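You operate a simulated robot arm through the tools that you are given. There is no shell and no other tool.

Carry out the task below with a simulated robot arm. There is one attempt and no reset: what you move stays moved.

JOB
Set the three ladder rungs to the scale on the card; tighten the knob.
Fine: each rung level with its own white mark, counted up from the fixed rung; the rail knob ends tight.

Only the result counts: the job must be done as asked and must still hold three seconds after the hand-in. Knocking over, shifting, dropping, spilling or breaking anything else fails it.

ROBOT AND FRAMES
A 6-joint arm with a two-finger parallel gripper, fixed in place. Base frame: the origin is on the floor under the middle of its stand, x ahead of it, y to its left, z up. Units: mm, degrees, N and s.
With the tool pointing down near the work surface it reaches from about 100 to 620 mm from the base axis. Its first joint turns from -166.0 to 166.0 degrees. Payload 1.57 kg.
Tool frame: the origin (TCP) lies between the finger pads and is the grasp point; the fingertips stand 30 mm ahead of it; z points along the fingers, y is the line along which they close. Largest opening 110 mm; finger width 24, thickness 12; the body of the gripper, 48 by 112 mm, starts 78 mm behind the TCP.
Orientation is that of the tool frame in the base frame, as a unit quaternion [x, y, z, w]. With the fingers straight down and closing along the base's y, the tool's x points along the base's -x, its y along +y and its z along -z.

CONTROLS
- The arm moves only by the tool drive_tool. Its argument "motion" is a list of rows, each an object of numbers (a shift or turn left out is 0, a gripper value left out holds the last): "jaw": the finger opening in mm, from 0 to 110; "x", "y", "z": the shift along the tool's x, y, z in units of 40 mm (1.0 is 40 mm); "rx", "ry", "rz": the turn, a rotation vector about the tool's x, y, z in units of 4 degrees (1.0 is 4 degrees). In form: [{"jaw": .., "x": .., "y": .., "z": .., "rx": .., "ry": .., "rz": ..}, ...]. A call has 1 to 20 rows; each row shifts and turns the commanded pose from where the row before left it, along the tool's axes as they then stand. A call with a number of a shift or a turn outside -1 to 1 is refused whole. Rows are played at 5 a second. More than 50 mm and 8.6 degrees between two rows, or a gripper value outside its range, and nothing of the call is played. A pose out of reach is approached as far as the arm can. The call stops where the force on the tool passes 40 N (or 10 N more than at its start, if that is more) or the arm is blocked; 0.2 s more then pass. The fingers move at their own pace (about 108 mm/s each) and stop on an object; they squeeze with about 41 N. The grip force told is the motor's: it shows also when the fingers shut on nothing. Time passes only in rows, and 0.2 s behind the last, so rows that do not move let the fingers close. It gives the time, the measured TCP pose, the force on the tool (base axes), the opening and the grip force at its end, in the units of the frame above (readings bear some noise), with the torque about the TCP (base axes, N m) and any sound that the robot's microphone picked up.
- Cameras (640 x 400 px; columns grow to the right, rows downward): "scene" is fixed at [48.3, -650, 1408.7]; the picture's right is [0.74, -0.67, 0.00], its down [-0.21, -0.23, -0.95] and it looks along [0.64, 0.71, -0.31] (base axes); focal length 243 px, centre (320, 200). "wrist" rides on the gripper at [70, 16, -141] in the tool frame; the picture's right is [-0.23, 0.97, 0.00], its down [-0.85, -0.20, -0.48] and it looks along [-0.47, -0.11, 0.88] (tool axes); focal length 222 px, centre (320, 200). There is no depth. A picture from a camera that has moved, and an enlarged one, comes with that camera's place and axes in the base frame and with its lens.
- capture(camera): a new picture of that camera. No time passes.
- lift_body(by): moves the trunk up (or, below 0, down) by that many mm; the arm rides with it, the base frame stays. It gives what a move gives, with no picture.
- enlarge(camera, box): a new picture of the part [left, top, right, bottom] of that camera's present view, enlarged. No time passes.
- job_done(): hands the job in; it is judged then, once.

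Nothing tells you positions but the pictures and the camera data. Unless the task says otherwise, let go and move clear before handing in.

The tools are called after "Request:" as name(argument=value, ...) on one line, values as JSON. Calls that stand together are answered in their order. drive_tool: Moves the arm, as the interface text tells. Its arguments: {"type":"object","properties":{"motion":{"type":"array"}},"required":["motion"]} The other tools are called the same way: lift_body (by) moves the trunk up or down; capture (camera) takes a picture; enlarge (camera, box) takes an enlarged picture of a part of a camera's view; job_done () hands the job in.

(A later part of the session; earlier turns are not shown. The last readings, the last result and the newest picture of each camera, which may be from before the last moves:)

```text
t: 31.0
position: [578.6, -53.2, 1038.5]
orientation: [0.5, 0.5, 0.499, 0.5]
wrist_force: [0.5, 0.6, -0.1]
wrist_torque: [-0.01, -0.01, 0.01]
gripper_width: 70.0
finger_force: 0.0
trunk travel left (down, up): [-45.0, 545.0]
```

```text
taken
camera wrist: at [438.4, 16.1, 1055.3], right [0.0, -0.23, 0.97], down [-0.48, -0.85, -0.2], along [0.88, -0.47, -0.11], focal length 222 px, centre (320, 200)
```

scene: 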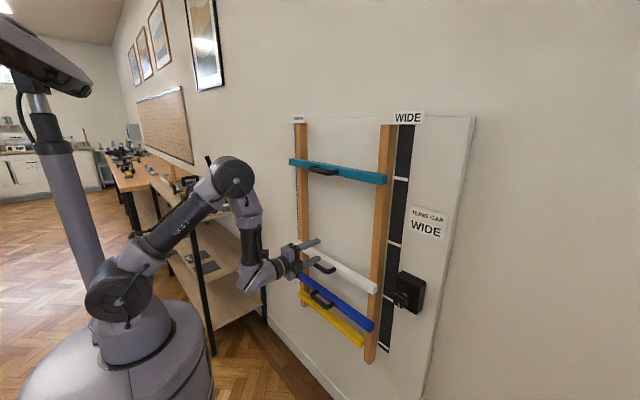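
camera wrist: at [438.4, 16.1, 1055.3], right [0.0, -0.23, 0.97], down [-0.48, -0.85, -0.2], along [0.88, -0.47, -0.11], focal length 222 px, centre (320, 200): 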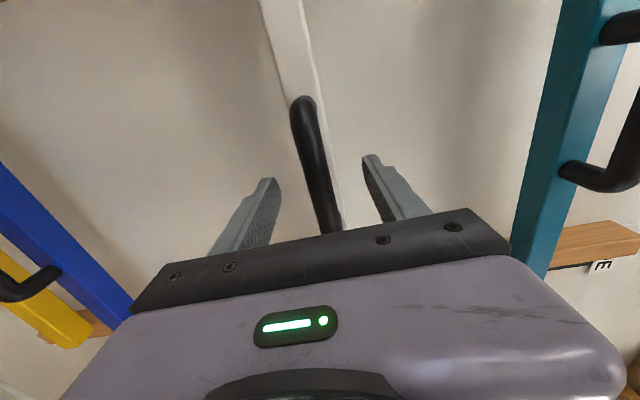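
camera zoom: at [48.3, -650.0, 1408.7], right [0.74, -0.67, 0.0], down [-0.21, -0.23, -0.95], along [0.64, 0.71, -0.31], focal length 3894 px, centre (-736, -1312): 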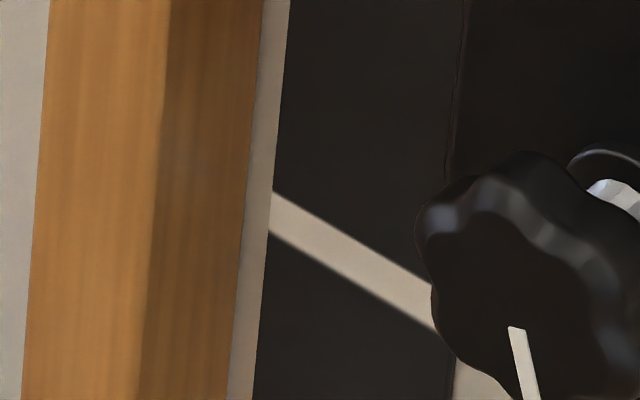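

White holds. Now I'll open wider and retract carefully from the handle, since this is close to the arm's folding limit.

Request:
drive_tool(motion=[{"jaw": 110}, {"jaw": 110}, {"z": -0.4}, {"z": -0.3}, {"z": -0.35}])

Request:
capture(camera="wrist")

```text
t: 32.2
position: [535.9, -52.1, 1038.4]
orientation: [0.5, 0.5, 0.5, 0.5]
wrist_force: [0.2, -0.2, -0.6]
wrist_torque: [0.01, 0.0, 0.02]
gripper_width: 110.1
finger_force: 0.0
trunk travel left (down, up): [-45.0, 545.0]
```

```text
taken
camera wrist: at [395.5, 17.8, 1054.8], right [0.0, -0.23, 0.97], down [-0.48, -0.85, -0.2], along [0.88, -0.47, -0.11], focal length 222 px, centre (320, 200)
```

wrist: 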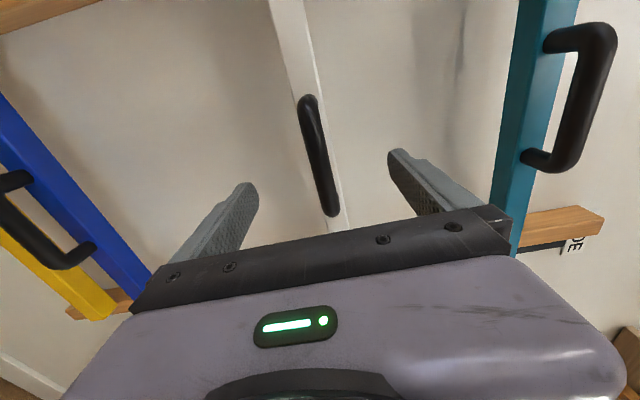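

Clear of the bar by about 5 mm. I'll drop 36 mm while still straddling it, retract a bit more, then continue down.

Request:
drive_tool(motion=[{"y": -0.45}, {"y": -0.45}, {"z": -0.12}, {"y": -0.3}, {"y": -0.6}, {"y": -0.8}, {"z": 0}])

Request:
enlarge(camera="scene", box=[366, 232, 406, 257])

Request:
capture(camera="wrist")

```text
t: 33.8
position: [532.1, -52.1, 933.4]
orientation: [0.501, 0.5, 0.5, 0.5]
wrist_force: [-0.1, 0.1, 0.3]
wrist_torque: [-0.02, 0.01, 0.0]
gripper_width: 109.9
finger_force: 0.2
trunk travel left (down, up): [-45.0, 545.0]
```

```text
16.00 times, centred on (386, 244) of scene
camera zoom: at [48.3, -650.0, 1408.7], right [0.74, -0.67, 0.0], down [-0.21, -0.23, -0.95], along [0.64, 0.71, -0.31], focal length 3894 px, centre (-736, -512)
```

zoom: 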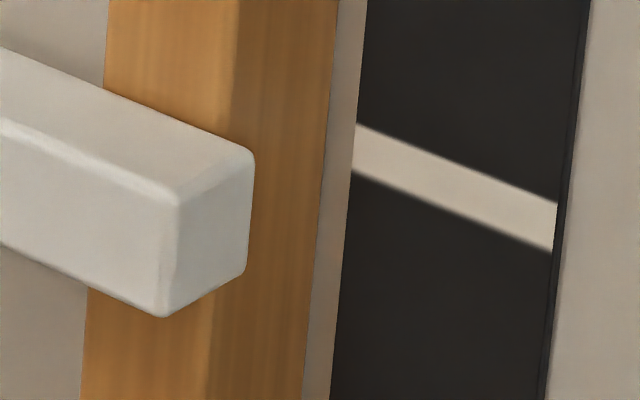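

```text
taken
camera wrist: at [391.1, 17.1, 949.1], right [0.0, -0.23, 0.97], down [-0.48, -0.85, -0.2], along [0.88, -0.47, -0.11], focal length 222 px, centre (320, 200)
```

wrist: 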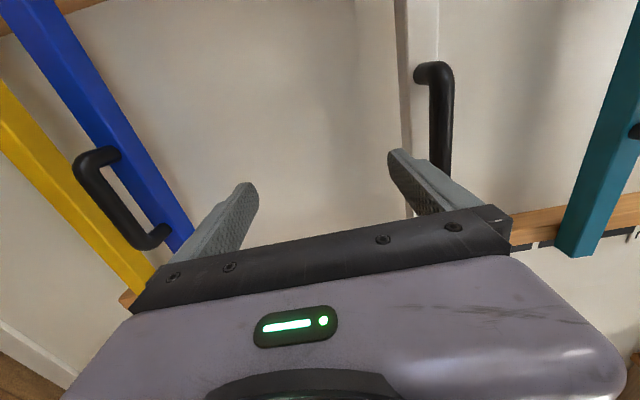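

White is unmoved. I'll continue down toward the blue handle at z≈722.

Request:
drive_tool(motion=[{"y": -0.8}, {"y": -0.8}, {"y": -0.8}, {"y": -0.8}, {"y": -0.8}, {"y": -0.8}, {"y": -0.45}, {"z": 0}])

Request:
capture(camera="wrist")

Request:
capture(camera="scene")

```text
t: 35.6
position: [532.3, -54.2, 725.1]
orientation: [0.5, 0.499, 0.5, 0.501]
wrist_force: [-0.5, 0.2, -0.2]
wrist_torque: [0.0, -0.03, -0.02]
gripper_width: 109.9
finger_force: 0.0
trunk travel left (down, up): [-45.0, 545.0]
```

```text
taken
camera wrist: at [390.6, 15.8, 741.5], right [0.0, -0.23, 0.97], down [-0.48, -0.85, -0.2], along [0.88, -0.47, -0.11], focal length 222 px, centre (320, 200)
```

wrist: 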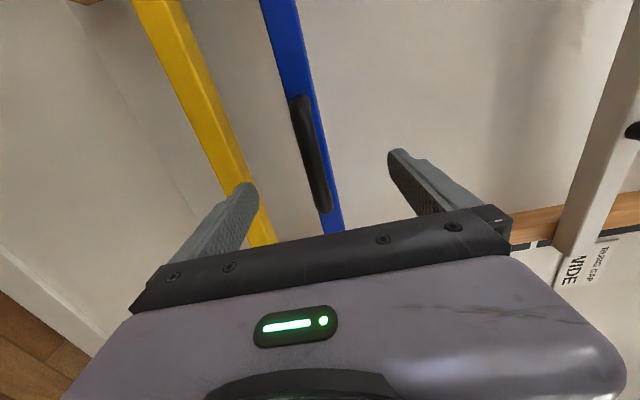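

```text
taken
```

scene: 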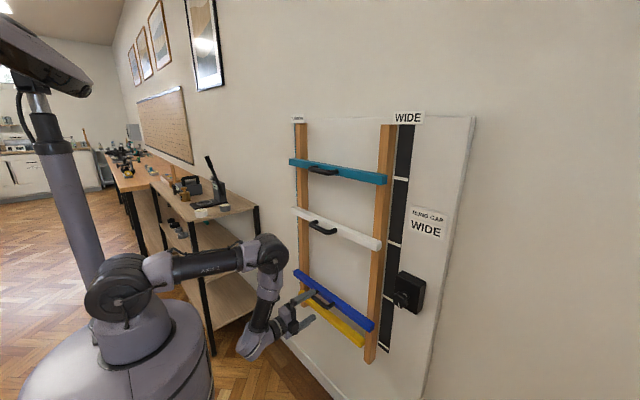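

Blue bar at z≈721. I'll lower 3.5 mm, advance and grip.

Request:
drive_tool(motion=[{"y": -0.09, "jaw": 80}, {"z": 0.56}, {"z": 0.56}, {"jaw": 40}, {"jaw": 20}, {"jaw": 0}, {"jaw": 0}, {"jaw": 0}])

Request:
capture(camera="wrist")

```text
t: 37.4
position: [576.0, -53.2, 719.7]
orientation: [0.5, 0.499, 0.5, 0.5]
wrist_force: [5.3, 0.2, 5.1]
wrist_torque: [0.01, -0.07, -0.03]
gripper_width: 17.7
finger_force: 32.4
trunk travel left (down, up): [-45.0, 545.0]
```

```text
taken
camera wrist: at [435.0, 17.0, 736.5], right [0.0, -0.23, 0.97], down [-0.48, -0.85, -0.2], along [0.88, -0.47, -0.11], focal length 222 px, centre (320, 200)
```

wrist: 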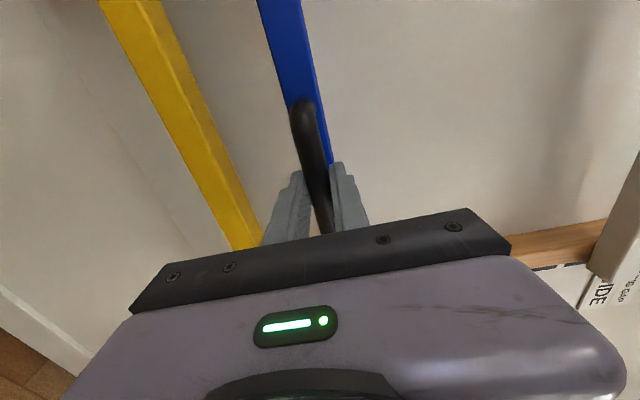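

Blue gripped. Raise by 104 mm then measure.

Request:
drive_tool(motion=[{"y": 0.2}, {"y": 0.4}, {"y": 0.4}, {"y": 0.4}, {"y": 0.4}, {"y": 0.4}, {"y": 0.3}, {"y": 0.1}, {"y": 0}, {"y": 0}])

Request:
enlarge(camera="scene", box=[360, 282, 400, 307])

Request:
enlarge(camera="scene", box=[340, 270, 420, 320])

```text
t: 39.6
position: [575.8, -52.4, 824.1]
orientation: [0.501, 0.498, 0.5, 0.501]
wrist_force: [-22.9, -5.2, -5.8]
wrist_torque: [-0.07, 0.08, -0.52]
gripper_width: 17.8
finger_force: 32.6
trunk travel left (down, up): [-45.0, 545.0]
```

```text
16.00 times, centred on (380, 294) of scene
camera zoom: at [48.3, -650.0, 1408.7], right [0.74, -0.67, 0.0], down [-0.21, -0.23, -0.95], along [0.64, 0.71, -0.31], focal length 3894 px, centre (-640, -1312)
```

zoom: 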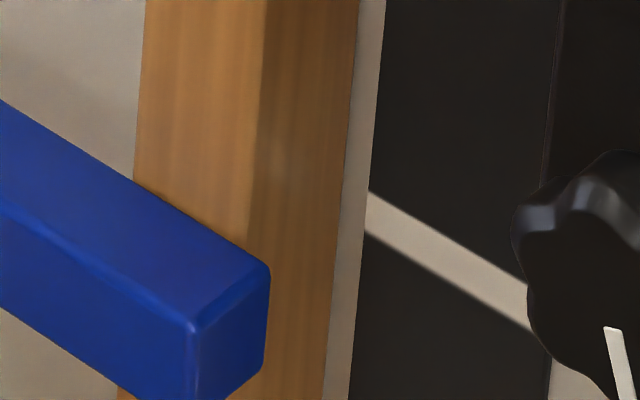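

```text
8.00 times, centred on (380, 295) of scene
camera zoom: at [48.3, -650.0, 1408.7], right [0.74, -0.67, 0.0], down [-0.21, -0.23, -0.95], along [0.64, 0.71, -0.31], focal length 1947 px, centre (-160, -560)
```

zoom: 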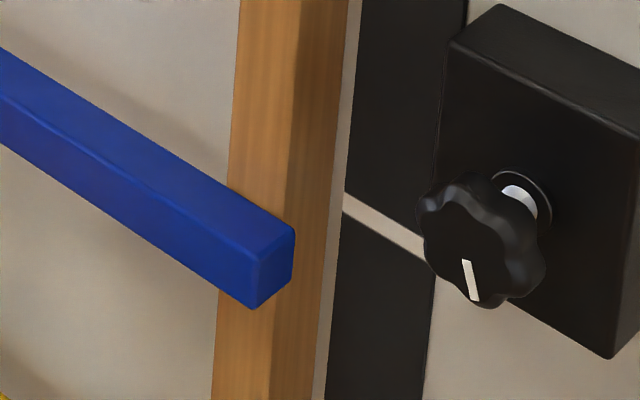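

Request:
enlarge(camera="scene", box=[360, 290, 400, 315])

```text
16.00 times, centred on (380, 302) of scene
camera zoom: at [48.3, -650.0, 1408.7], right [0.74, -0.67, 0.0], down [-0.21, -0.23, -0.95], along [0.64, 0.71, -0.31], focal length 3894 px, centre (-640, -1440)
```

zoom: 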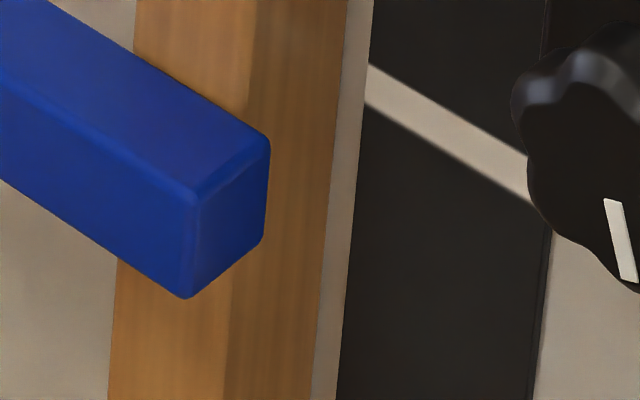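

Blue measures 826.4 against mark 2 at 831.2. Raise 5 mm.

Request:
drive_tool(motion=[{"y": 0.065}, {"y": 0.06}, {"y": 0}, {"y": 0}])

Request:
enlarge(camera="scene", box=[360, 290, 400, 315])

```text
t: 40.6
position: [576.6, -52.2, 829.3]
orientation: [0.5, 0.5, 0.5, 0.5]
wrist_force: [-16.1, -1.9, -4.4]
wrist_torque: [0.0, 0.02, 0.43]
gripper_width: 17.7
finger_force: 32.9
trunk travel left (down, up): [-45.0, 545.0]
```

```text
16.00 times, centred on (380, 302) of scene
camera zoom: at [48.3, -650.0, 1408.7], right [0.74, -0.67, 0.0], down [-0.21, -0.23, -0.95], along [0.64, 0.71, -0.31], focal length 3894 px, centre (-640, -1440)
```

zoom: 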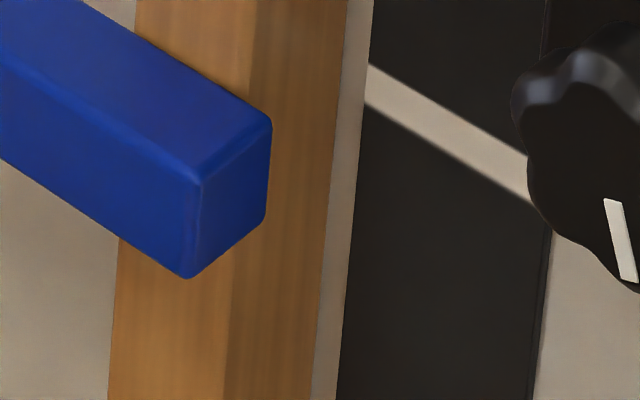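

Blue is at 831.4 against 831.2. Release and verify.

Request:
drive_tool(motion=[{"jaw": 24}, {"jaw": 40}, {"jaw": 70}, {"jaw": 70}])

Request:
enlarge(camera="scene", box=[360, 290, 400, 315])

Request:
enlarge(camera="scene", box=[385, 280, 433, 310])

```text
t: 41.6
position: [576.7, -51.9, 827.9]
orientation: [0.5, 0.499, 0.5, 0.501]
wrist_force: [-0.6, -1.3, 0.6]
wrist_torque: [-0.04, -0.02, -0.01]
gripper_width: 70.0
finger_force: 0.1
trunk travel left (down, up): [-45.0, 545.0]
```

```text
16.00 times, centred on (380, 302) of scene
camera zoom: at [48.3, -650.0, 1408.7], right [0.74, -0.67, 0.0], down [-0.21, -0.23, -0.95], along [0.64, 0.71, -0.31], focal length 3894 px, centre (-640, -1440)
```

zoom: 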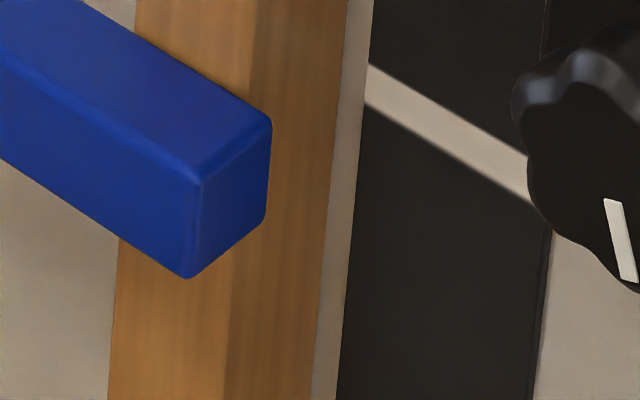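

```text
13.33 times, centred on (409, 295) of scene
camera zoom: at [48.3, -650.0, 1408.7], right [0.74, -0.67, 0.0], down [-0.21, -0.23, -0.95], along [0.64, 0.71, -0.31], focal length 3245 px, centre (-867, -1067)
```

zoom: 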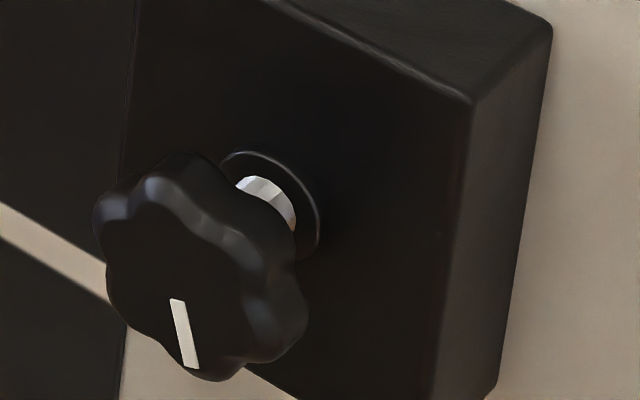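

All three rungs are set and holding. Next is the knob, near (620, -368, 912). I'll retract and move over in front of it.

Request:
drive_tool(motion=[{"jaw": 90}, {"z": -0.5}, {"z": -0.6}, {"z": -0.6}, {"x": -0.8, "y": 0.2}, {"x": -0.9, "y": 0.2}, {"x": -0.9, "y": 0.2}, {"x": -0.9, "y": 0.2}])

Request:
capture(camera="wrist")

Request:
capture(camera="scene")

```text
t: 43.4
position: [505.7, -194.0, 863.6]
orientation: [0.5, 0.5, 0.499, 0.501]
wrist_force: [-0.5, 0.0, -0.3]
wrist_torque: [0.01, 0.02, 0.0]
gripper_width: 90.1
finger_force: 0.1
trunk travel left (down, up): [-45.0, 545.0]
```

```text
taken
camera wrist: at [365.2, -124.3, 879.9], right [0.0, -0.23, 0.97], down [-0.48, -0.85, -0.2], along [0.88, -0.47, -0.11], focal length 222 px, centre (320, 200)
```

wrist: 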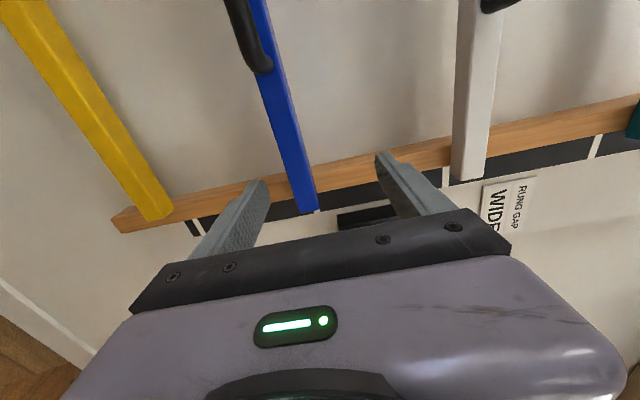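

```text
taken
```

scene: 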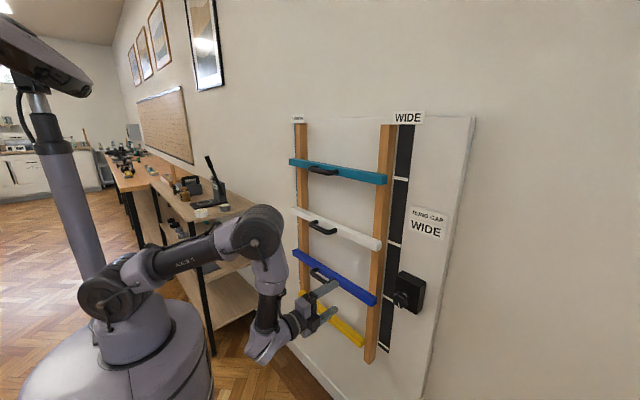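

Moving on to in front of the knob.

Request:
drive_tool(motion=[{"x": -0.9, "y": 0.25}, {"x": -0.9, "y": 0.25}, {"x": -0.9, "y": 0.25}, {"x": -0.9, "y": 0.25}, {"x": -0.75, "y": 0.2}, {"z": 0}])

Request:
capture(camera="wrist")

Request:
capture(camera="scene")

```text
t: 44.8
position: [510.4, -367.0, 909.6]
orientation: [0.501, 0.5, 0.499, 0.5]
wrist_force: [-0.7, 0.3, 0.5]
wrist_torque: [-0.01, -0.02, 0.0]
gripper_width: 90.4
finger_force: 0.0
trunk travel left (down, up): [-45.0, 545.0]
```

```text
taken
camera wrist: at [369.6, -296.9, 925.5], right [0.0, -0.23, 0.97], down [-0.48, -0.85, -0.2], along [0.88, -0.47, -0.11], focal length 222 px, centre (320, 200)
```

wrist: 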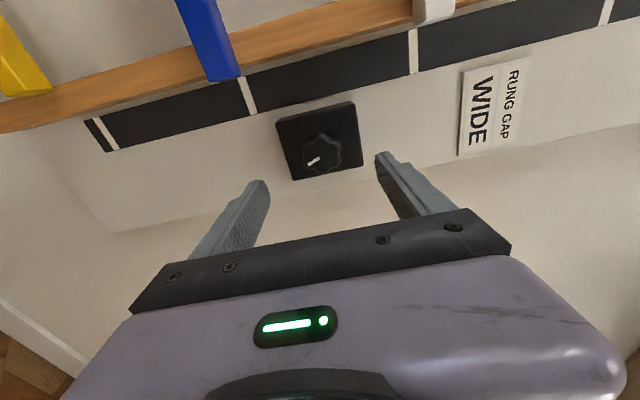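

```text
taken
```

scene: 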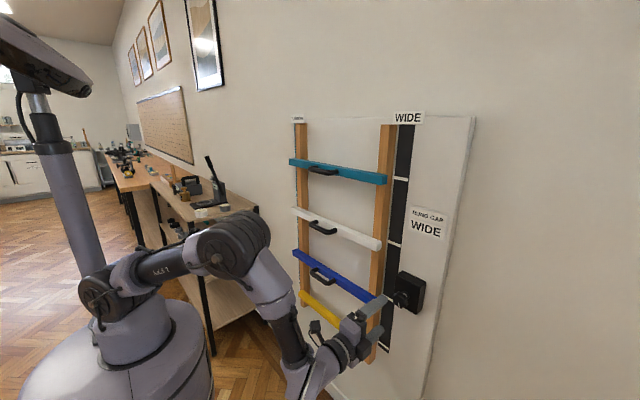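

The knob is in the wrist view at about (322, 155). I'll enlarge it to locate it precisely.

Request:
enlarge(camera="wrist", box=[256, 90, 384, 170])

Request:
enlarge(camera="wrist", box=[290, 125, 354, 165])

Request:
enlarge(camera="wrist", box=[290, 140, 354, 180])

Request:
enlarge(camera="scene", box=[375, 265, 439, 305])

```text
5.00 times, centred on (320, 130) of wrist
camera zoom: at [369.6, -296.9, 925.5], right [0.0, -0.23, 0.97], down [-0.48, -0.85, -0.2], along [0.88, -0.47, -0.11], focal length 1111 px, centre (320, 550)
```

zoom: 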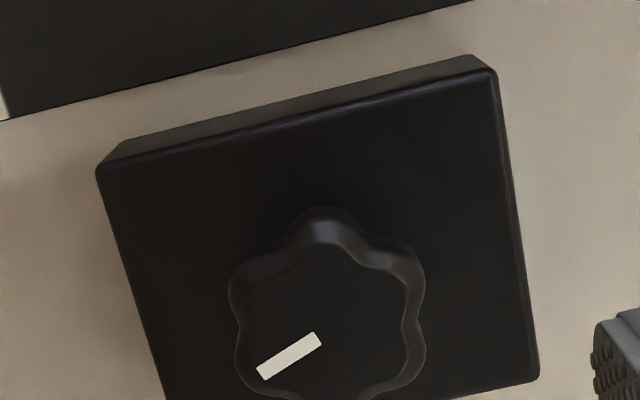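

```text
10.00 times, centred on (322, 145) of wrist
camera zoom: at [369.6, -296.9, 925.5], right [0.0, -0.23, 0.97], down [-0.48, -0.85, -0.2], along [0.88, -0.47, -0.11], focal length 2221 px, centre (300, 750)
```

zoom: 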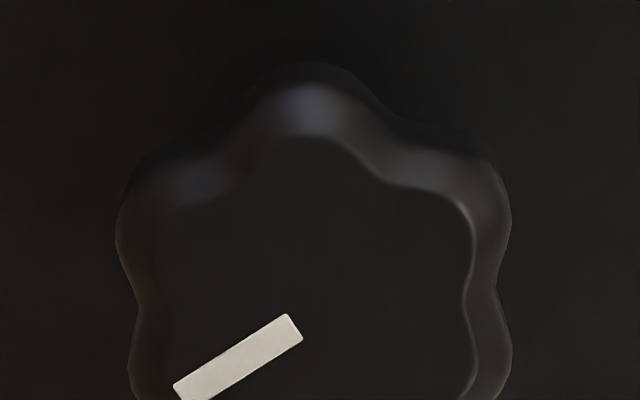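

```text
10.00 times, centred on (322, 160) of wrist
camera zoom: at [369.6, -296.9, 925.5], right [0.0, -0.23, 0.97], down [-0.48, -0.85, -0.2], along [0.88, -0.47, -0.11], focal length 2221 px, centre (300, 600)
```

zoom: 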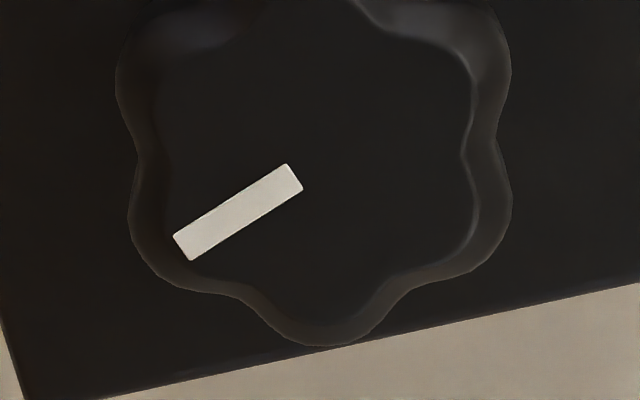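

```text
10.00 times, centred on (407, 285) of scene
camera zoom: at [48.3, -650.0, 1408.7], right [0.74, -0.67, 0.0], down [-0.21, -0.23, -0.95], along [0.64, 0.71, -0.31], focal length 2434 px, centre (-550, -650)
```

zoom: 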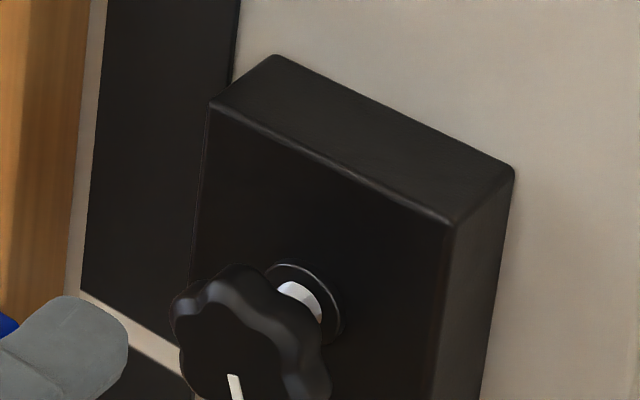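

Triangulated: knob face centre ≈ (605, -370.6, 911), with six lobes about 46 mm across, and the box front at x≈648. Tightening is clockwise (+rz here), so I'll first wind the wrist back by 165° to get a long stroke and line the pads up with the knob flats.

Request:
drive_tool(motion=[{"rz": -1}, {"rz": -1}, {"rz": -1}, {"rz": -1}, {"rz": -1}, {"rz": -1}, {"rz": -1}, {"rz": -1}, {"rz": -1}, {"rz": -1}, {"rz": -1}, {"rz": -1}, {"rz": -1}, {"rz": -1}, {"rz": -1}, {"rz": -1}, {"rz": -1}, {"rz": -1}, {"rz": -1}, {"rz": -1}])

Request:
drive_tool(motion=[{"rz": -1}, {"rz": -1}, {"rz": -1}, {"rz": -1}, {"rz": -1}, {"rz": -1}, {"rz": -1}, {"rz": -1}, {"rz": -1}, {"rz": -1}, {"rz": -1}, {"rz": -1}, {"rz": -1}, {"rz": -1}, {"rz": -1}, {"rz": -1}, {"rz": -1}, {"rz": -1}, {"rz": -1}, {"rz": -1}])

Request:
capture(camera="wrist")

Request:
capture(camera="scene")

```text
t: 49.0
position: [537.0, -413.3, 934.4]
orientation: [0.062, 0.706, 0.064, 0.703]
wrist_force: [0.0, 0.3, -0.1]
wrist_torque: [-0.01, 0.03, -0.02]
gripper_width: 90.0
finger_force: 0.1
out of reach, approached as far as the arm can: row 17, 18, 19, 20
trunk travel left (down, up): [-45.0, 545.0]
```

```text
t: 53.2
position: [626.7, -555.3, 990.4]
orientation: [-0.32, 0.63, -0.321, 0.63]
wrist_force: [0.3, -0.2, -0.5]
wrist_torque: [0.01, 0.0, -0.03]
gripper_width: 90.2
finger_force: 0.0
out of reach, approached as far as the arm can: row 1, 2, 3, 4, 5, 6, 7, 8, 9, 10, 11, 12, 13, 14, 17, 18, 19, 20
trunk travel left (down, up): [-45.0, 545.0]
```

```text
taken
camera wrist: at [487.2, -603.3, 935.4], right [0.0, 0.76, -0.65], down [-0.48, 0.58, 0.66], along [0.88, 0.31, 0.36], focal length 222 px, centre (320, 200)
```

wrist: 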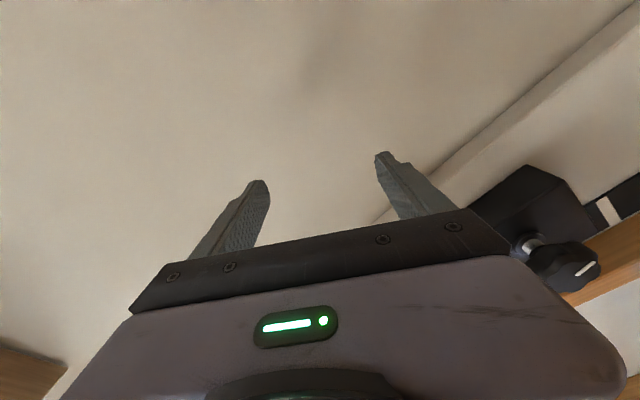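

```text
taken
```

scene: 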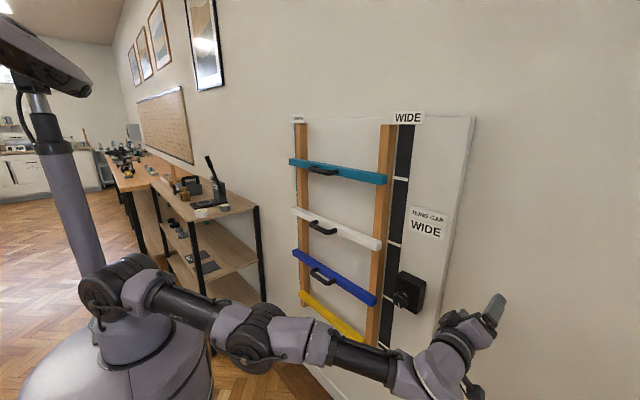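

The roll hit a wrist limit and the arm drifted right to (627, -555, 990), fortunately in free space with no contact. I'll check that nothing was disturbed and unwind in small steps.

Request:
drive_tool(motion=[{"z": -0.5}, {"z": -0.5}])

Request:
enlarge(camera="scene", box=[280, 100, 480, 225])

Request:
enlarge(camera="scene", box=[320, 225, 520, 350])

```text
t: 53.8
position: [598.7, -572.3, 988.8]
orientation: [-0.321, 0.63, -0.321, 0.63]
wrist_force: [0.6, 0.5, -0.1]
wrist_torque: [0.0, -0.01, 0.02]
gripper_width: 89.8
finger_force: 0.1
out of reach, approached as far as the arm can: row 1, 2
trunk travel left (down, up): [-45.0, 545.0]
```

```text
3.20 times, centred on (380, 162) of scene
camera zoom: at [48.3, -650.0, 1408.7], right [0.74, -0.67, 0.0], down [-0.21, -0.23, -0.95], along [0.64, 0.71, -0.31], focal length 779 px, centre (128, 320)
```

zoom: 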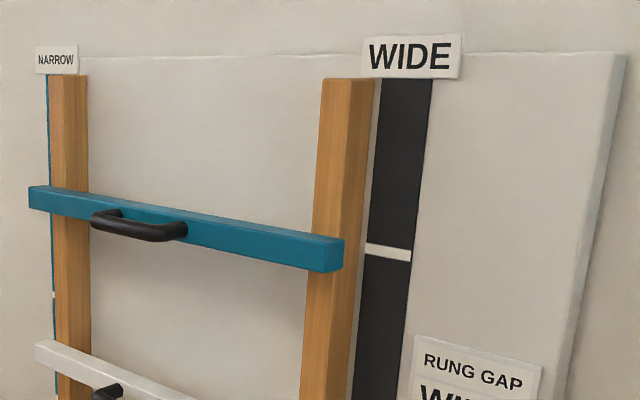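

```text
3.20 times, centred on (420, 288) of scene
camera zoom: at [48.3, -650.0, 1408.7], right [0.74, -0.67, 0.0], down [-0.21, -0.23, -0.95], along [0.64, 0.71, -0.31], focal length 779 px, centre (0, -80)
```

zoom: 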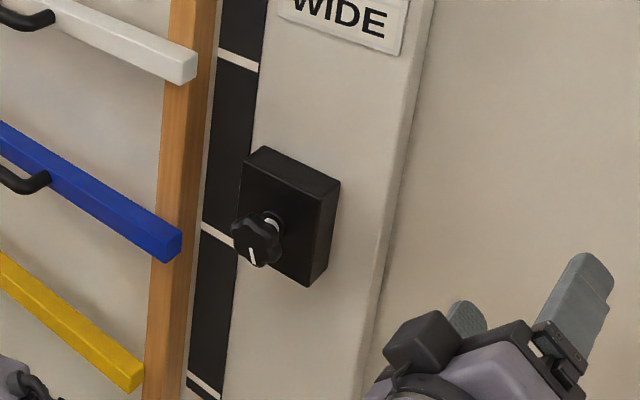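

Nothing is disturbed. I'll unwind the roll in the positive direction.

Request:
drive_tool(motion=[{"rz": 1}, {"rz": 1}, {"rz": 1}, {"rz": 1}, {"rz": 1}])

```text
t: 55.0
position: [597.7, -572.5, 987.0]
orientation: [-0.205, 0.676, -0.207, 0.677]
wrist_force: [0.3, 0.6, 0.8]
wrist_torque: [0.0, 0.01, 0.01]
gripper_width: 90.1
finger_force: 0.0
trunk travel left (down, up): [-45.0, 545.0]
```

Unwinding works without drift here. I'll check the surroundings before continuing the roll.

Request:
capture(camera="wrist")

Request:
capture(camera="scene")

```text
taken
camera wrist: at [456.7, -598.2, 920.2], right [0.0, 0.93, -0.35], down [-0.48, 0.31, 0.82], along [0.88, 0.17, 0.45], focal length 222 px, centre (320, 200)
```

wrist: 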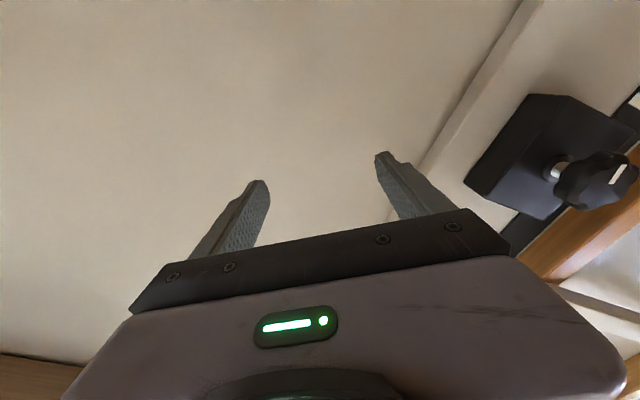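

```text
taken
```

scene: 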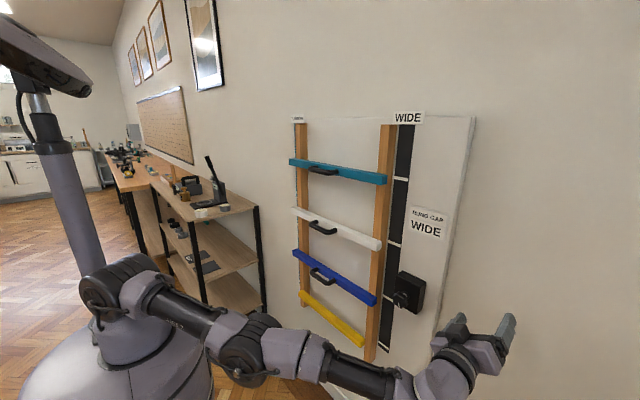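

Free space around. Continue the unroll by 64°.

Request:
drive_tool(motion=[{"rz": 1}, {"rz": 1}, {"rz": 1}, {"rz": 1}, {"rz": 1}, {"rz": 1}, {"rz": 1}, {"rz": 1}, {"rz": 1}, {"rz": 1}, {"rz": 1}, {"rz": 1}, {"rz": 1}, {"rz": 1}, {"rz": 1}, {"rz": 1}, {"rz": 1}, {"rz": 1}, {"rz": 1}, {"rz": 1}])

Request:
capture(camera="scene")

```text
t: 59.2
position: [598.5, -572.5, 987.7]
orientation: [0.277, 0.651, 0.277, 0.651]
wrist_force: [1.4, -0.6, -0.2]
wrist_torque: [-0.01, 0.02, 0.0]
gripper_width: 89.9
finger_force: 0.1
trunk travel left (down, up): [-45.0, 545.0]
```

```text
taken
```

scene: 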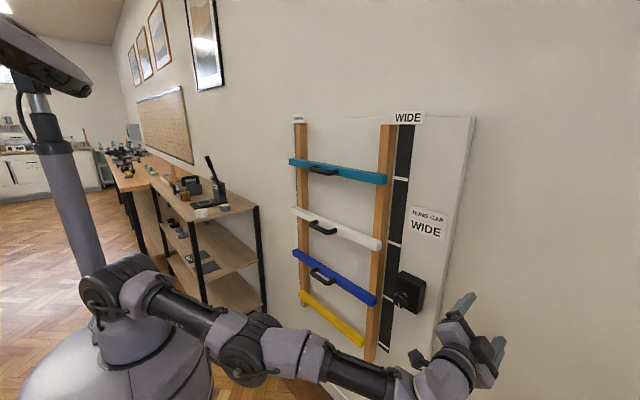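

Roll is now about -44° from the earlier grip orientation. Moving back in front of the knob: first retract in x.

Request:
drive_tool(motion=[{"z": -0.75}, {"z": -0.75}, {"z": -0.7}])

```text
t: 60.0
position: [526.3, -606.8, 982.9]
orientation: [0.276, 0.651, 0.276, 0.651]
wrist_force: [-0.3, -0.4, 0.0]
wrist_torque: [-0.01, 0.03, 0.0]
gripper_width: 89.9
finger_force: 0.0
out of reach, approached as far as the arm can: row 1, 2, 3
trunk travel left (down, up): [-45.0, 545.0]
```

Still limited when backing straight out here. I'll move back along the path it drifted on, toward +y.

Request:
drive_tool(motion=[{"x": 0.67, "y": 0.447, "z": 0.21}, {"x": 0.67, "y": 0.447, "z": 0.21}, {"x": 0.67, "y": 0.447, "z": 0.21}, {"x": 0.67, "y": 0.447, "z": 0.21}])

Request:
capture(camera="scene")

Request:
capture(camera="wrist")

```text
t: 61.0
position: [596.5, -567.3, 948.6]
orientation: [0.273, 0.652, 0.281, 0.649]
wrist_force: [-0.6, -0.4, -0.3]
wrist_torque: [0.0, 0.04, -0.02]
gripper_width: 90.0
finger_force: 0.0
out of reach, approached as far as the arm can: row 1, 2, 3, 4
trunk travel left (down, up): [-45.0, 545.0]
```

```text
taken
```

scene: 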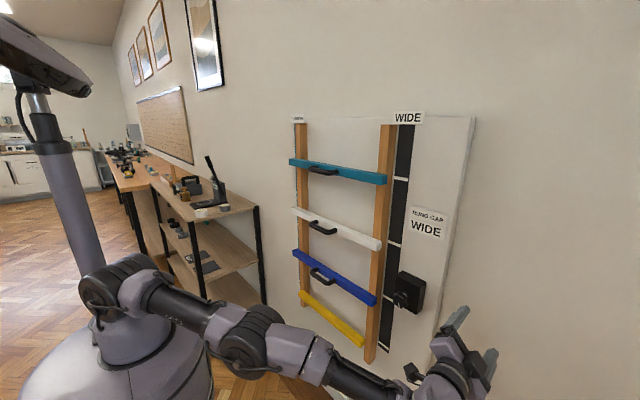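

```text
taken
camera wrist: at [454.9, -507.3, 911.5], right [-0.01, 0.51, 0.86], down [-0.47, -0.76, 0.45], along [0.88, -0.4, 0.25], focal length 222 px, centre (320, 200)
```

wrist: 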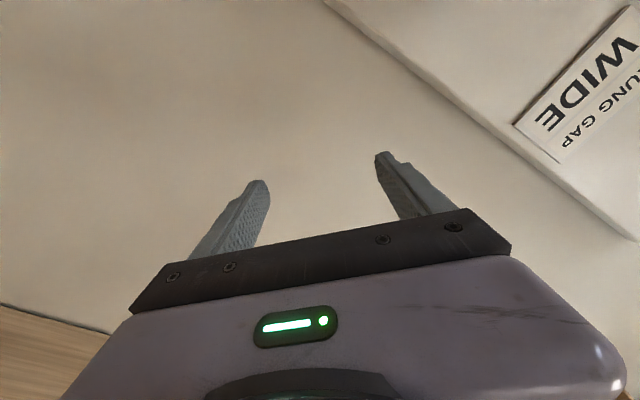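

The arm has reached full extension: the wrist sits about 670 mm from the shoulder in every one of these poses, so the elbow is straight and pulling inward is ignored. I'll raise the trunk to make room, then sweep the tool downward to re-flex the elbow.

Request:
lift_body(by=250)

Request:
capture(camera="scene")

Request:
capture(camera="wrist")

```text
t: 63.6
position: [597.0, -567.8, 1197.9]
orientation: [0.273, 0.652, 0.28, 0.65]
wrist_force: [-0.6, 0.4, 0.3]
wrist_torque: [0.04, -0.02, -0.03]
gripper_width: 89.9
finger_force: 0.0
trunk travel left (down, up): [-295.0, 295.0]
```

```text
taken
```

scene: 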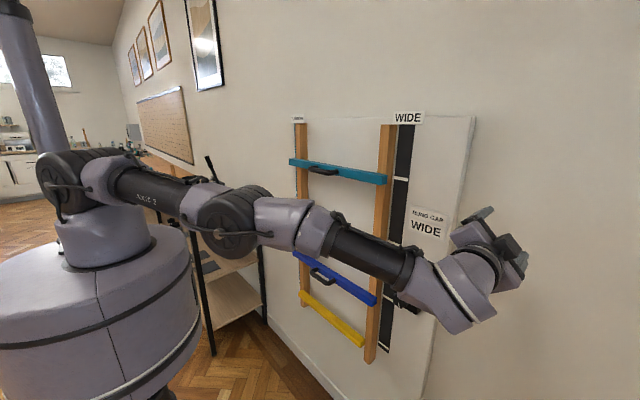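

```text
taken
camera wrist: at [455.0, -507.7, 1160.9], right [-0.01, 0.51, 0.86], down [-0.47, -0.76, 0.45], along [0.88, -0.4, 0.25], focal length 222 px, centre (320, 200)
```

wrist: 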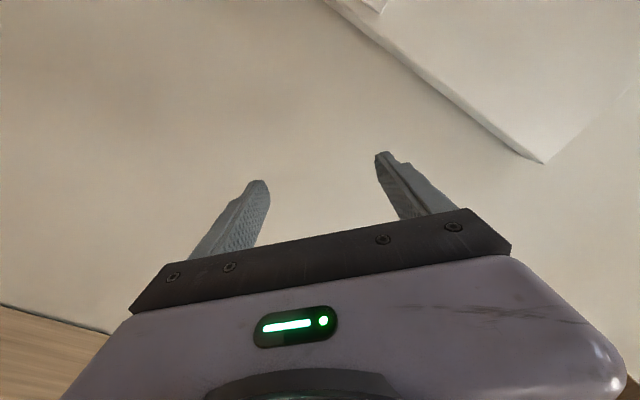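

The arm is nearly straight. I'll sweep down and inward so the elbow re-flexes.

Request:
drive_tool(motion=[{"x": 0.725, "y": -0.343, "z": -0.175}, {"x": 0.725, "y": -0.343, "z": -0.175}, {"x": 0.725, "y": -0.343, "z": -0.175}, {"x": 0.725, "y": -0.343, "z": -0.175}, {"x": 0.725, "y": -0.343, "z": -0.175}])

Request:
capture(camera="scene")

```text
t: 64.8
position: [560.2, -512.8, 1051.2]
orientation: [0.273, 0.652, 0.28, 0.65]
wrist_force: [1.3, 0.2, 0.0]
wrist_torque: [0.0, -0.01, -0.02]
gripper_width: 90.2
finger_force: 0.1
trunk travel left (down, up): [-295.0, 295.0]
```

```text
taken
```

scene: 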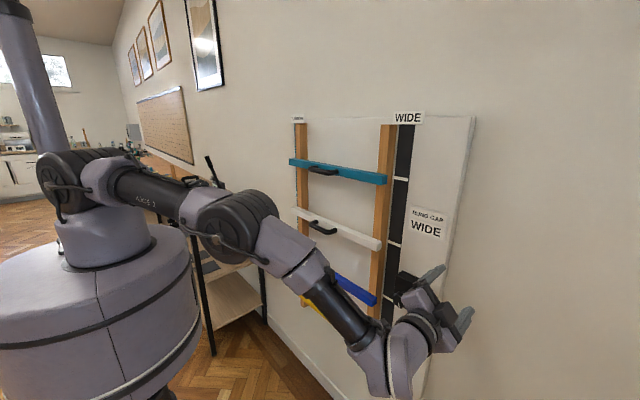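

It moved freely and the elbow is flexed again. Now I'll go to the standoff in front of the knob.

Request:
drive_tool(motion=[{"z": -0.6}, {"x": 0.83, "y": -0.01, "z": -0.1}, {"x": 0.83, "y": -0.01, "z": -0.1}, {"x": 0.83, "y": -0.01, "z": -0.1}, {"x": 0.83, "y": -0.01, "z": -0.1}, {"x": 0.83, "y": -0.01}, {"x": 0.83, "y": -0.01}, {"z": 0}])

Request:
capture(camera="scene")

Request:
capture(camera="wrist")

```text
t: 66.6
position: [518.7, -370.8, 906.4]
orientation: [0.273, 0.652, 0.281, 0.649]
wrist_force: [-0.5, 0.1, 0.9]
wrist_torque: [-0.01, -0.02, 0.0]
gripper_width: 89.9
finger_force: 0.1
trunk travel left (down, up): [-295.0, 295.0]
```

```text
taken
```

scene: 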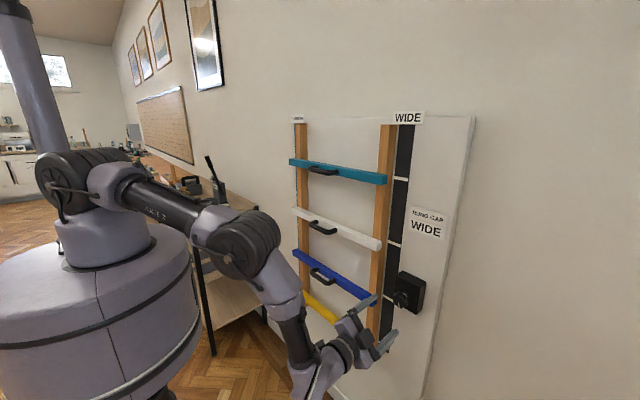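

```text
taken
camera wrist: at [377.6, -310.2, 870.0], right [-0.01, 0.51, 0.86], down [-0.47, -0.76, 0.45], along [0.88, -0.4, 0.25], focal length 222 px, centre (320, 200)
```

wrist: 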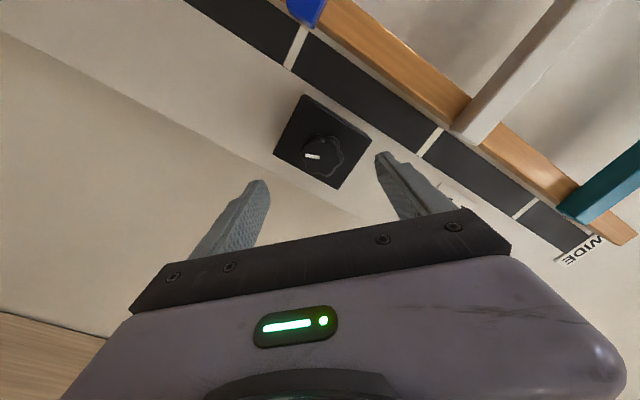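

Back in front of the knob at about (519, -371, 906), with the trunk higher and a comfortable arm posture. I'll re-measure the knob from here.

Request:
enlarge(camera="wrist", box=[290, 135, 354, 175])

Request:
enlarge(camera="scene", box=[385, 275, 433, 305])

```text
10.00 times, centred on (322, 155) of wrist
camera zoom: at [377.6, -310.2, 870.0], right [-0.01, 0.51, 0.86], down [-0.47, -0.76, 0.45], along [0.88, -0.4, 0.25], focal length 2221 px, centre (300, 650)
```

zoom: 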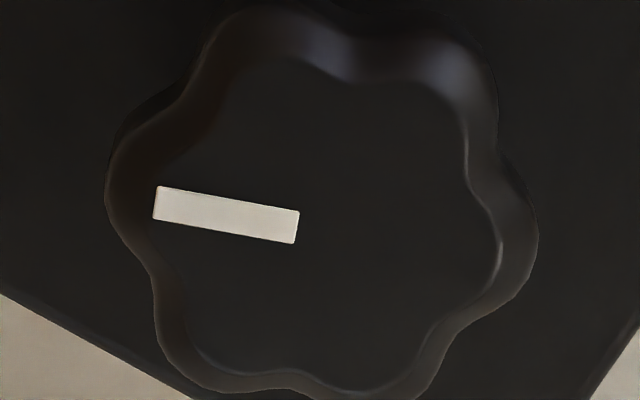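

```text
13.33 times, centred on (409, 290) of scene
camera zoom: at [48.3, -650.0, 1408.7], right [0.74, -0.67, 0.0], down [-0.21, -0.23, -0.95], along [0.64, 0.71, -0.31], focal length 3245 px, centre (-867, -1000)
```

zoom: 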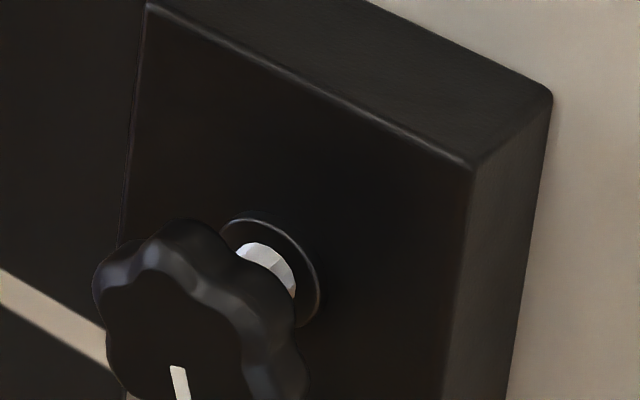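

Knob centre confirmed at (605, -370, 910.5). I'll align the roll and tilt, then advance with the jaw open around the knob.

Request:
drive_tool(motion=[{"rx": 0.12, "ry": -0.125, "x": -0.06, "y": 0.074}, {"rz": -1}, {"rz": -0.25}, {"z": 0}])

Request:
capture(camera="wrist")

```text
t: 67.6
position: [518.9, -368.8, 911.3]
orientation: [0.249, 0.661, 0.247, 0.663]
wrist_force: [0.1, 0.3, 0.3]
wrist_torque: [-0.03, 0.0, 0.0]
gripper_width: 90.3
finger_force: 0.1
trunk travel left (down, up): [-295.0, 295.0]
```

```text
taken
camera wrist: at [379.0, -310.9, 869.6], right [0.0, 0.58, 0.81], down [-0.48, -0.71, 0.51], along [0.88, -0.39, 0.28], focal length 222 px, centre (320, 200)
```

wrist: 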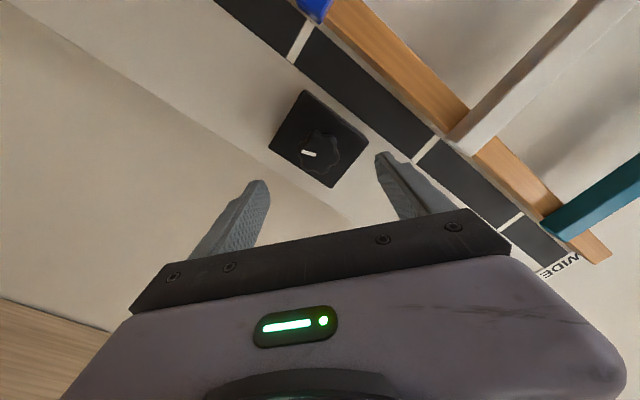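

Request:
drive_tool(motion=[{"y": -0.039}, {"z": 0.7}, {"z": 0.7}, {"z": 0.6}, {"z": 0}])

Request:
capture(camera="wrist")

Request:
enlarge(camera="scene", box=[360, 265, 440, 315])

```text
t: 68.8
position: [598.6, -368.2, 909.4]
orientation: [0.249, 0.661, 0.247, 0.663]
wrist_force: [0.0, 0.2, 0.7]
wrist_torque: [0.0, 0.03, 0.0]
gripper_width: 90.1
finger_force: 0.0
trunk travel left (down, up): [-295.0, 295.0]
```

```text
taken
camera wrist: at [458.2, -309.9, 867.9], right [0.0, 0.58, 0.81], down [-0.48, -0.71, 0.51], along [0.88, -0.39, 0.28], focal length 222 px, centre (320, 200)
```

wrist: 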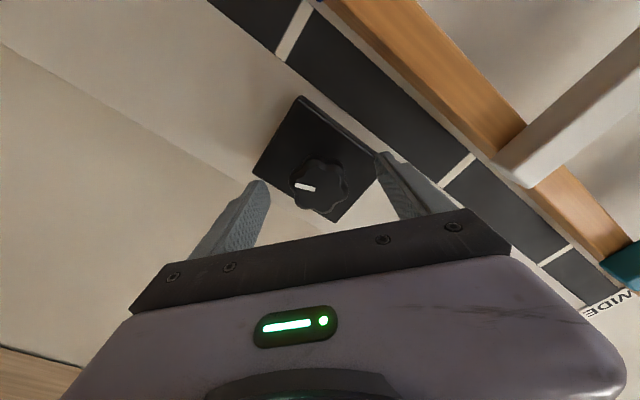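

```text
8.00 times, centred on (400, 290) of scene
camera zoom: at [48.3, -650.0, 1408.7], right [0.74, -0.67, 0.0], down [-0.21, -0.23, -0.95], along [0.64, 0.71, -0.31], focal length 1947 px, centre (-320, -520)
```

zoom: 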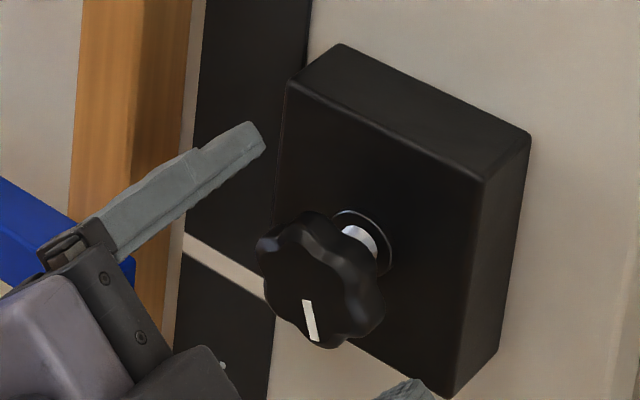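

The knob is centred between the fingers. A slight centring tweak, then close.

Request:
drive_tool(motion=[{"x": -0.04, "y": -0.028}, {"jaw": 60}, {"jaw": 45}, {"jaw": 30}, {"jaw": 30}, {"jaw": 30}])

Request:
capture(camera="wrist")

Request:
enlarge(camera="scene", box=[360, 265, 440, 315])

```text
t: 70.2
position: [598.4, -370.4, 910.6]
orientation: [0.249, 0.661, 0.248, 0.663]
wrist_force: [0.2, 0.2, 2.2]
wrist_torque: [-0.01, -0.01, 0.06]
gripper_width: 40.6
finger_force: 45.3
trunk travel left (down, up): [-295.0, 295.0]
```

```text
taken
camera wrist: at [457.6, -312.4, 868.6], right [0.0, 0.58, 0.81], down [-0.48, -0.71, 0.51], along [0.88, -0.39, 0.28], focal length 222 px, centre (320, 200)
```

wrist: 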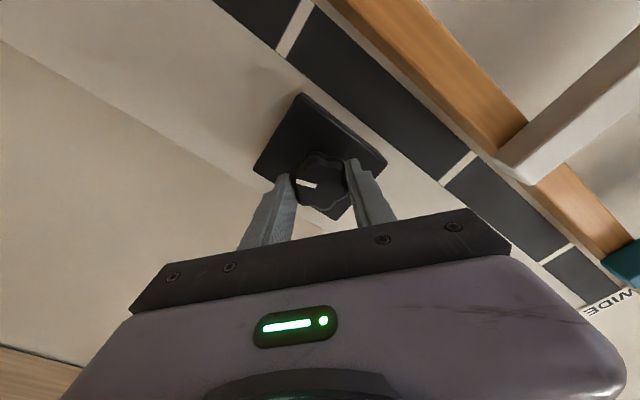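

```text
8.00 times, centred on (400, 290) of scene
camera zoom: at [48.3, -650.0, 1408.7], right [0.74, -0.67, 0.0], down [-0.21, -0.23, -0.95], along [0.64, 0.71, -0.31], focal length 1947 px, centre (-320, -520)
```

zoom: 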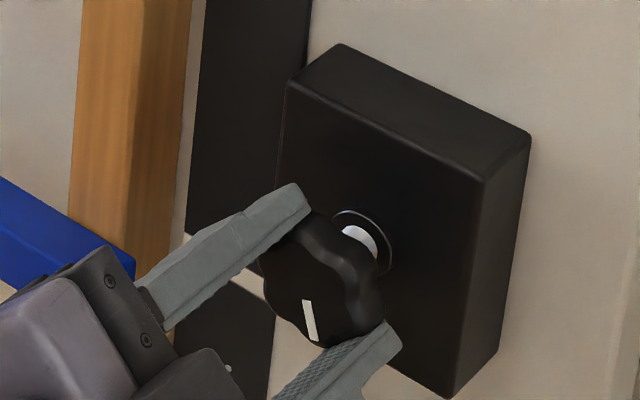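

Knob gripped (40.6 mm) with almost no side load. I'll turn clockwise 20° and check the response.

Request:
drive_tool(motion=[{"rz": 1}, {"rz": 1}, {"rz": 1}, {"rz": 1}, {"rz": 1}])

Request:
enlarge(camera="scene", box=[360, 265, 440, 315])

```text
t: 71.4
position: [599.1, -371.1, 910.6]
orientation: [0.36, 0.609, 0.36, 0.608]
wrist_force: [-12.2, 14.3, -8.7]
wrist_torque: [-0.01, 0.33, 0.84]
gripper_width: 40.9
finger_force: 45.3
trunk travel left (down, up): [-295.0, 295.0]
```

```text
8.00 times, centred on (400, 290) of scene
camera zoom: at [48.3, -650.0, 1408.7], right [0.74, -0.67, 0.0], down [-0.21, -0.23, -0.95], along [0.64, 0.71, -0.31], focal length 1947 px, centre (-320, -520)
```

zoom: 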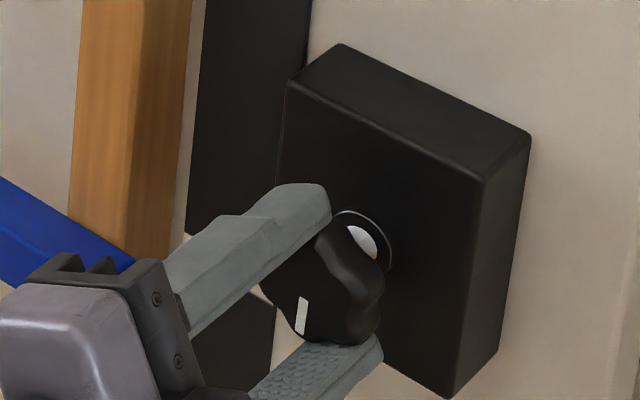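

The knob turns with the gripper. Continue clockwise another 40° and check whether the thread gap closes.

Request:
drive_tool(motion=[{"rz": 1}, {"rz": 1}, {"rz": 1}, {"rz": 1}, {"rz": 1}, {"rz": 1}, {"rz": 1}, {"rz": 1}, {"rz": 1}, {"rz": 1}])

Request:
enlarge(camera="scene", box=[360, 265, 440, 315])

Request:
capture(camera="wrist")

```text
t: 73.0
position: [598.9, -370.3, 911.2]
orientation: [0.488, 0.512, 0.487, 0.512]
wrist_force: [-5.4, 5.9, 0.5]
wrist_torque: [0.02, -0.29, -0.31]
gripper_width: 40.7
finger_force: 45.1
trunk travel left (down, up): [-295.0, 295.0]
stopped in row 7: the force on the tool passed its limit at 41 N (the readings are from after the stop); the commanded pose is now the measured one
```

```text
8.00 times, centred on (400, 290) of scene
camera zoom: at [48.3, -650.0, 1408.7], right [0.74, -0.67, 0.0], down [-0.21, -0.23, -0.95], along [0.64, 0.71, -0.31], focal length 1947 px, centre (-320, -520)
```

zoom: 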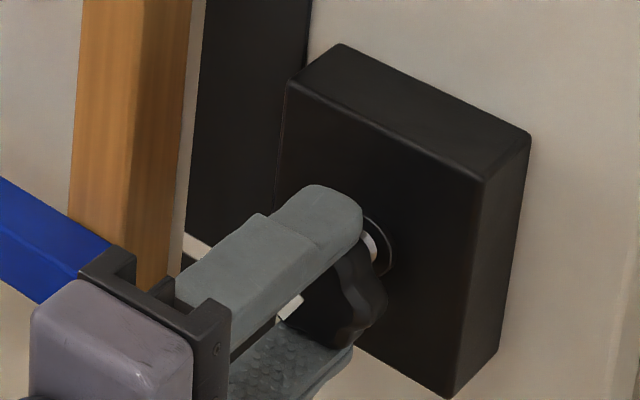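

```text
taken
camera wrist: at [458.0, -300.5, 923.6], right [0.0, -0.18, 0.98], down [-0.48, -0.86, -0.16], along [0.88, -0.47, -0.09], focal length 222 px, centre (320, 200)
```

wrist: 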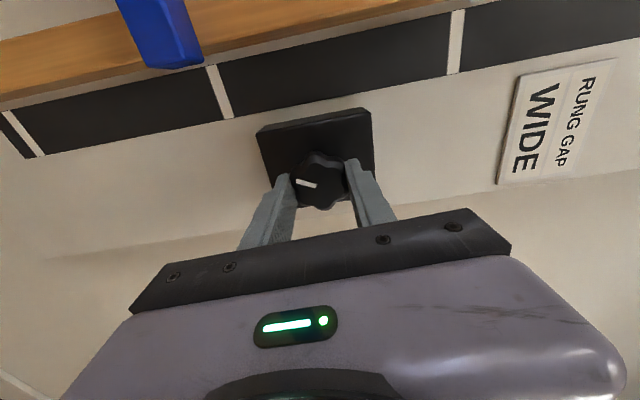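

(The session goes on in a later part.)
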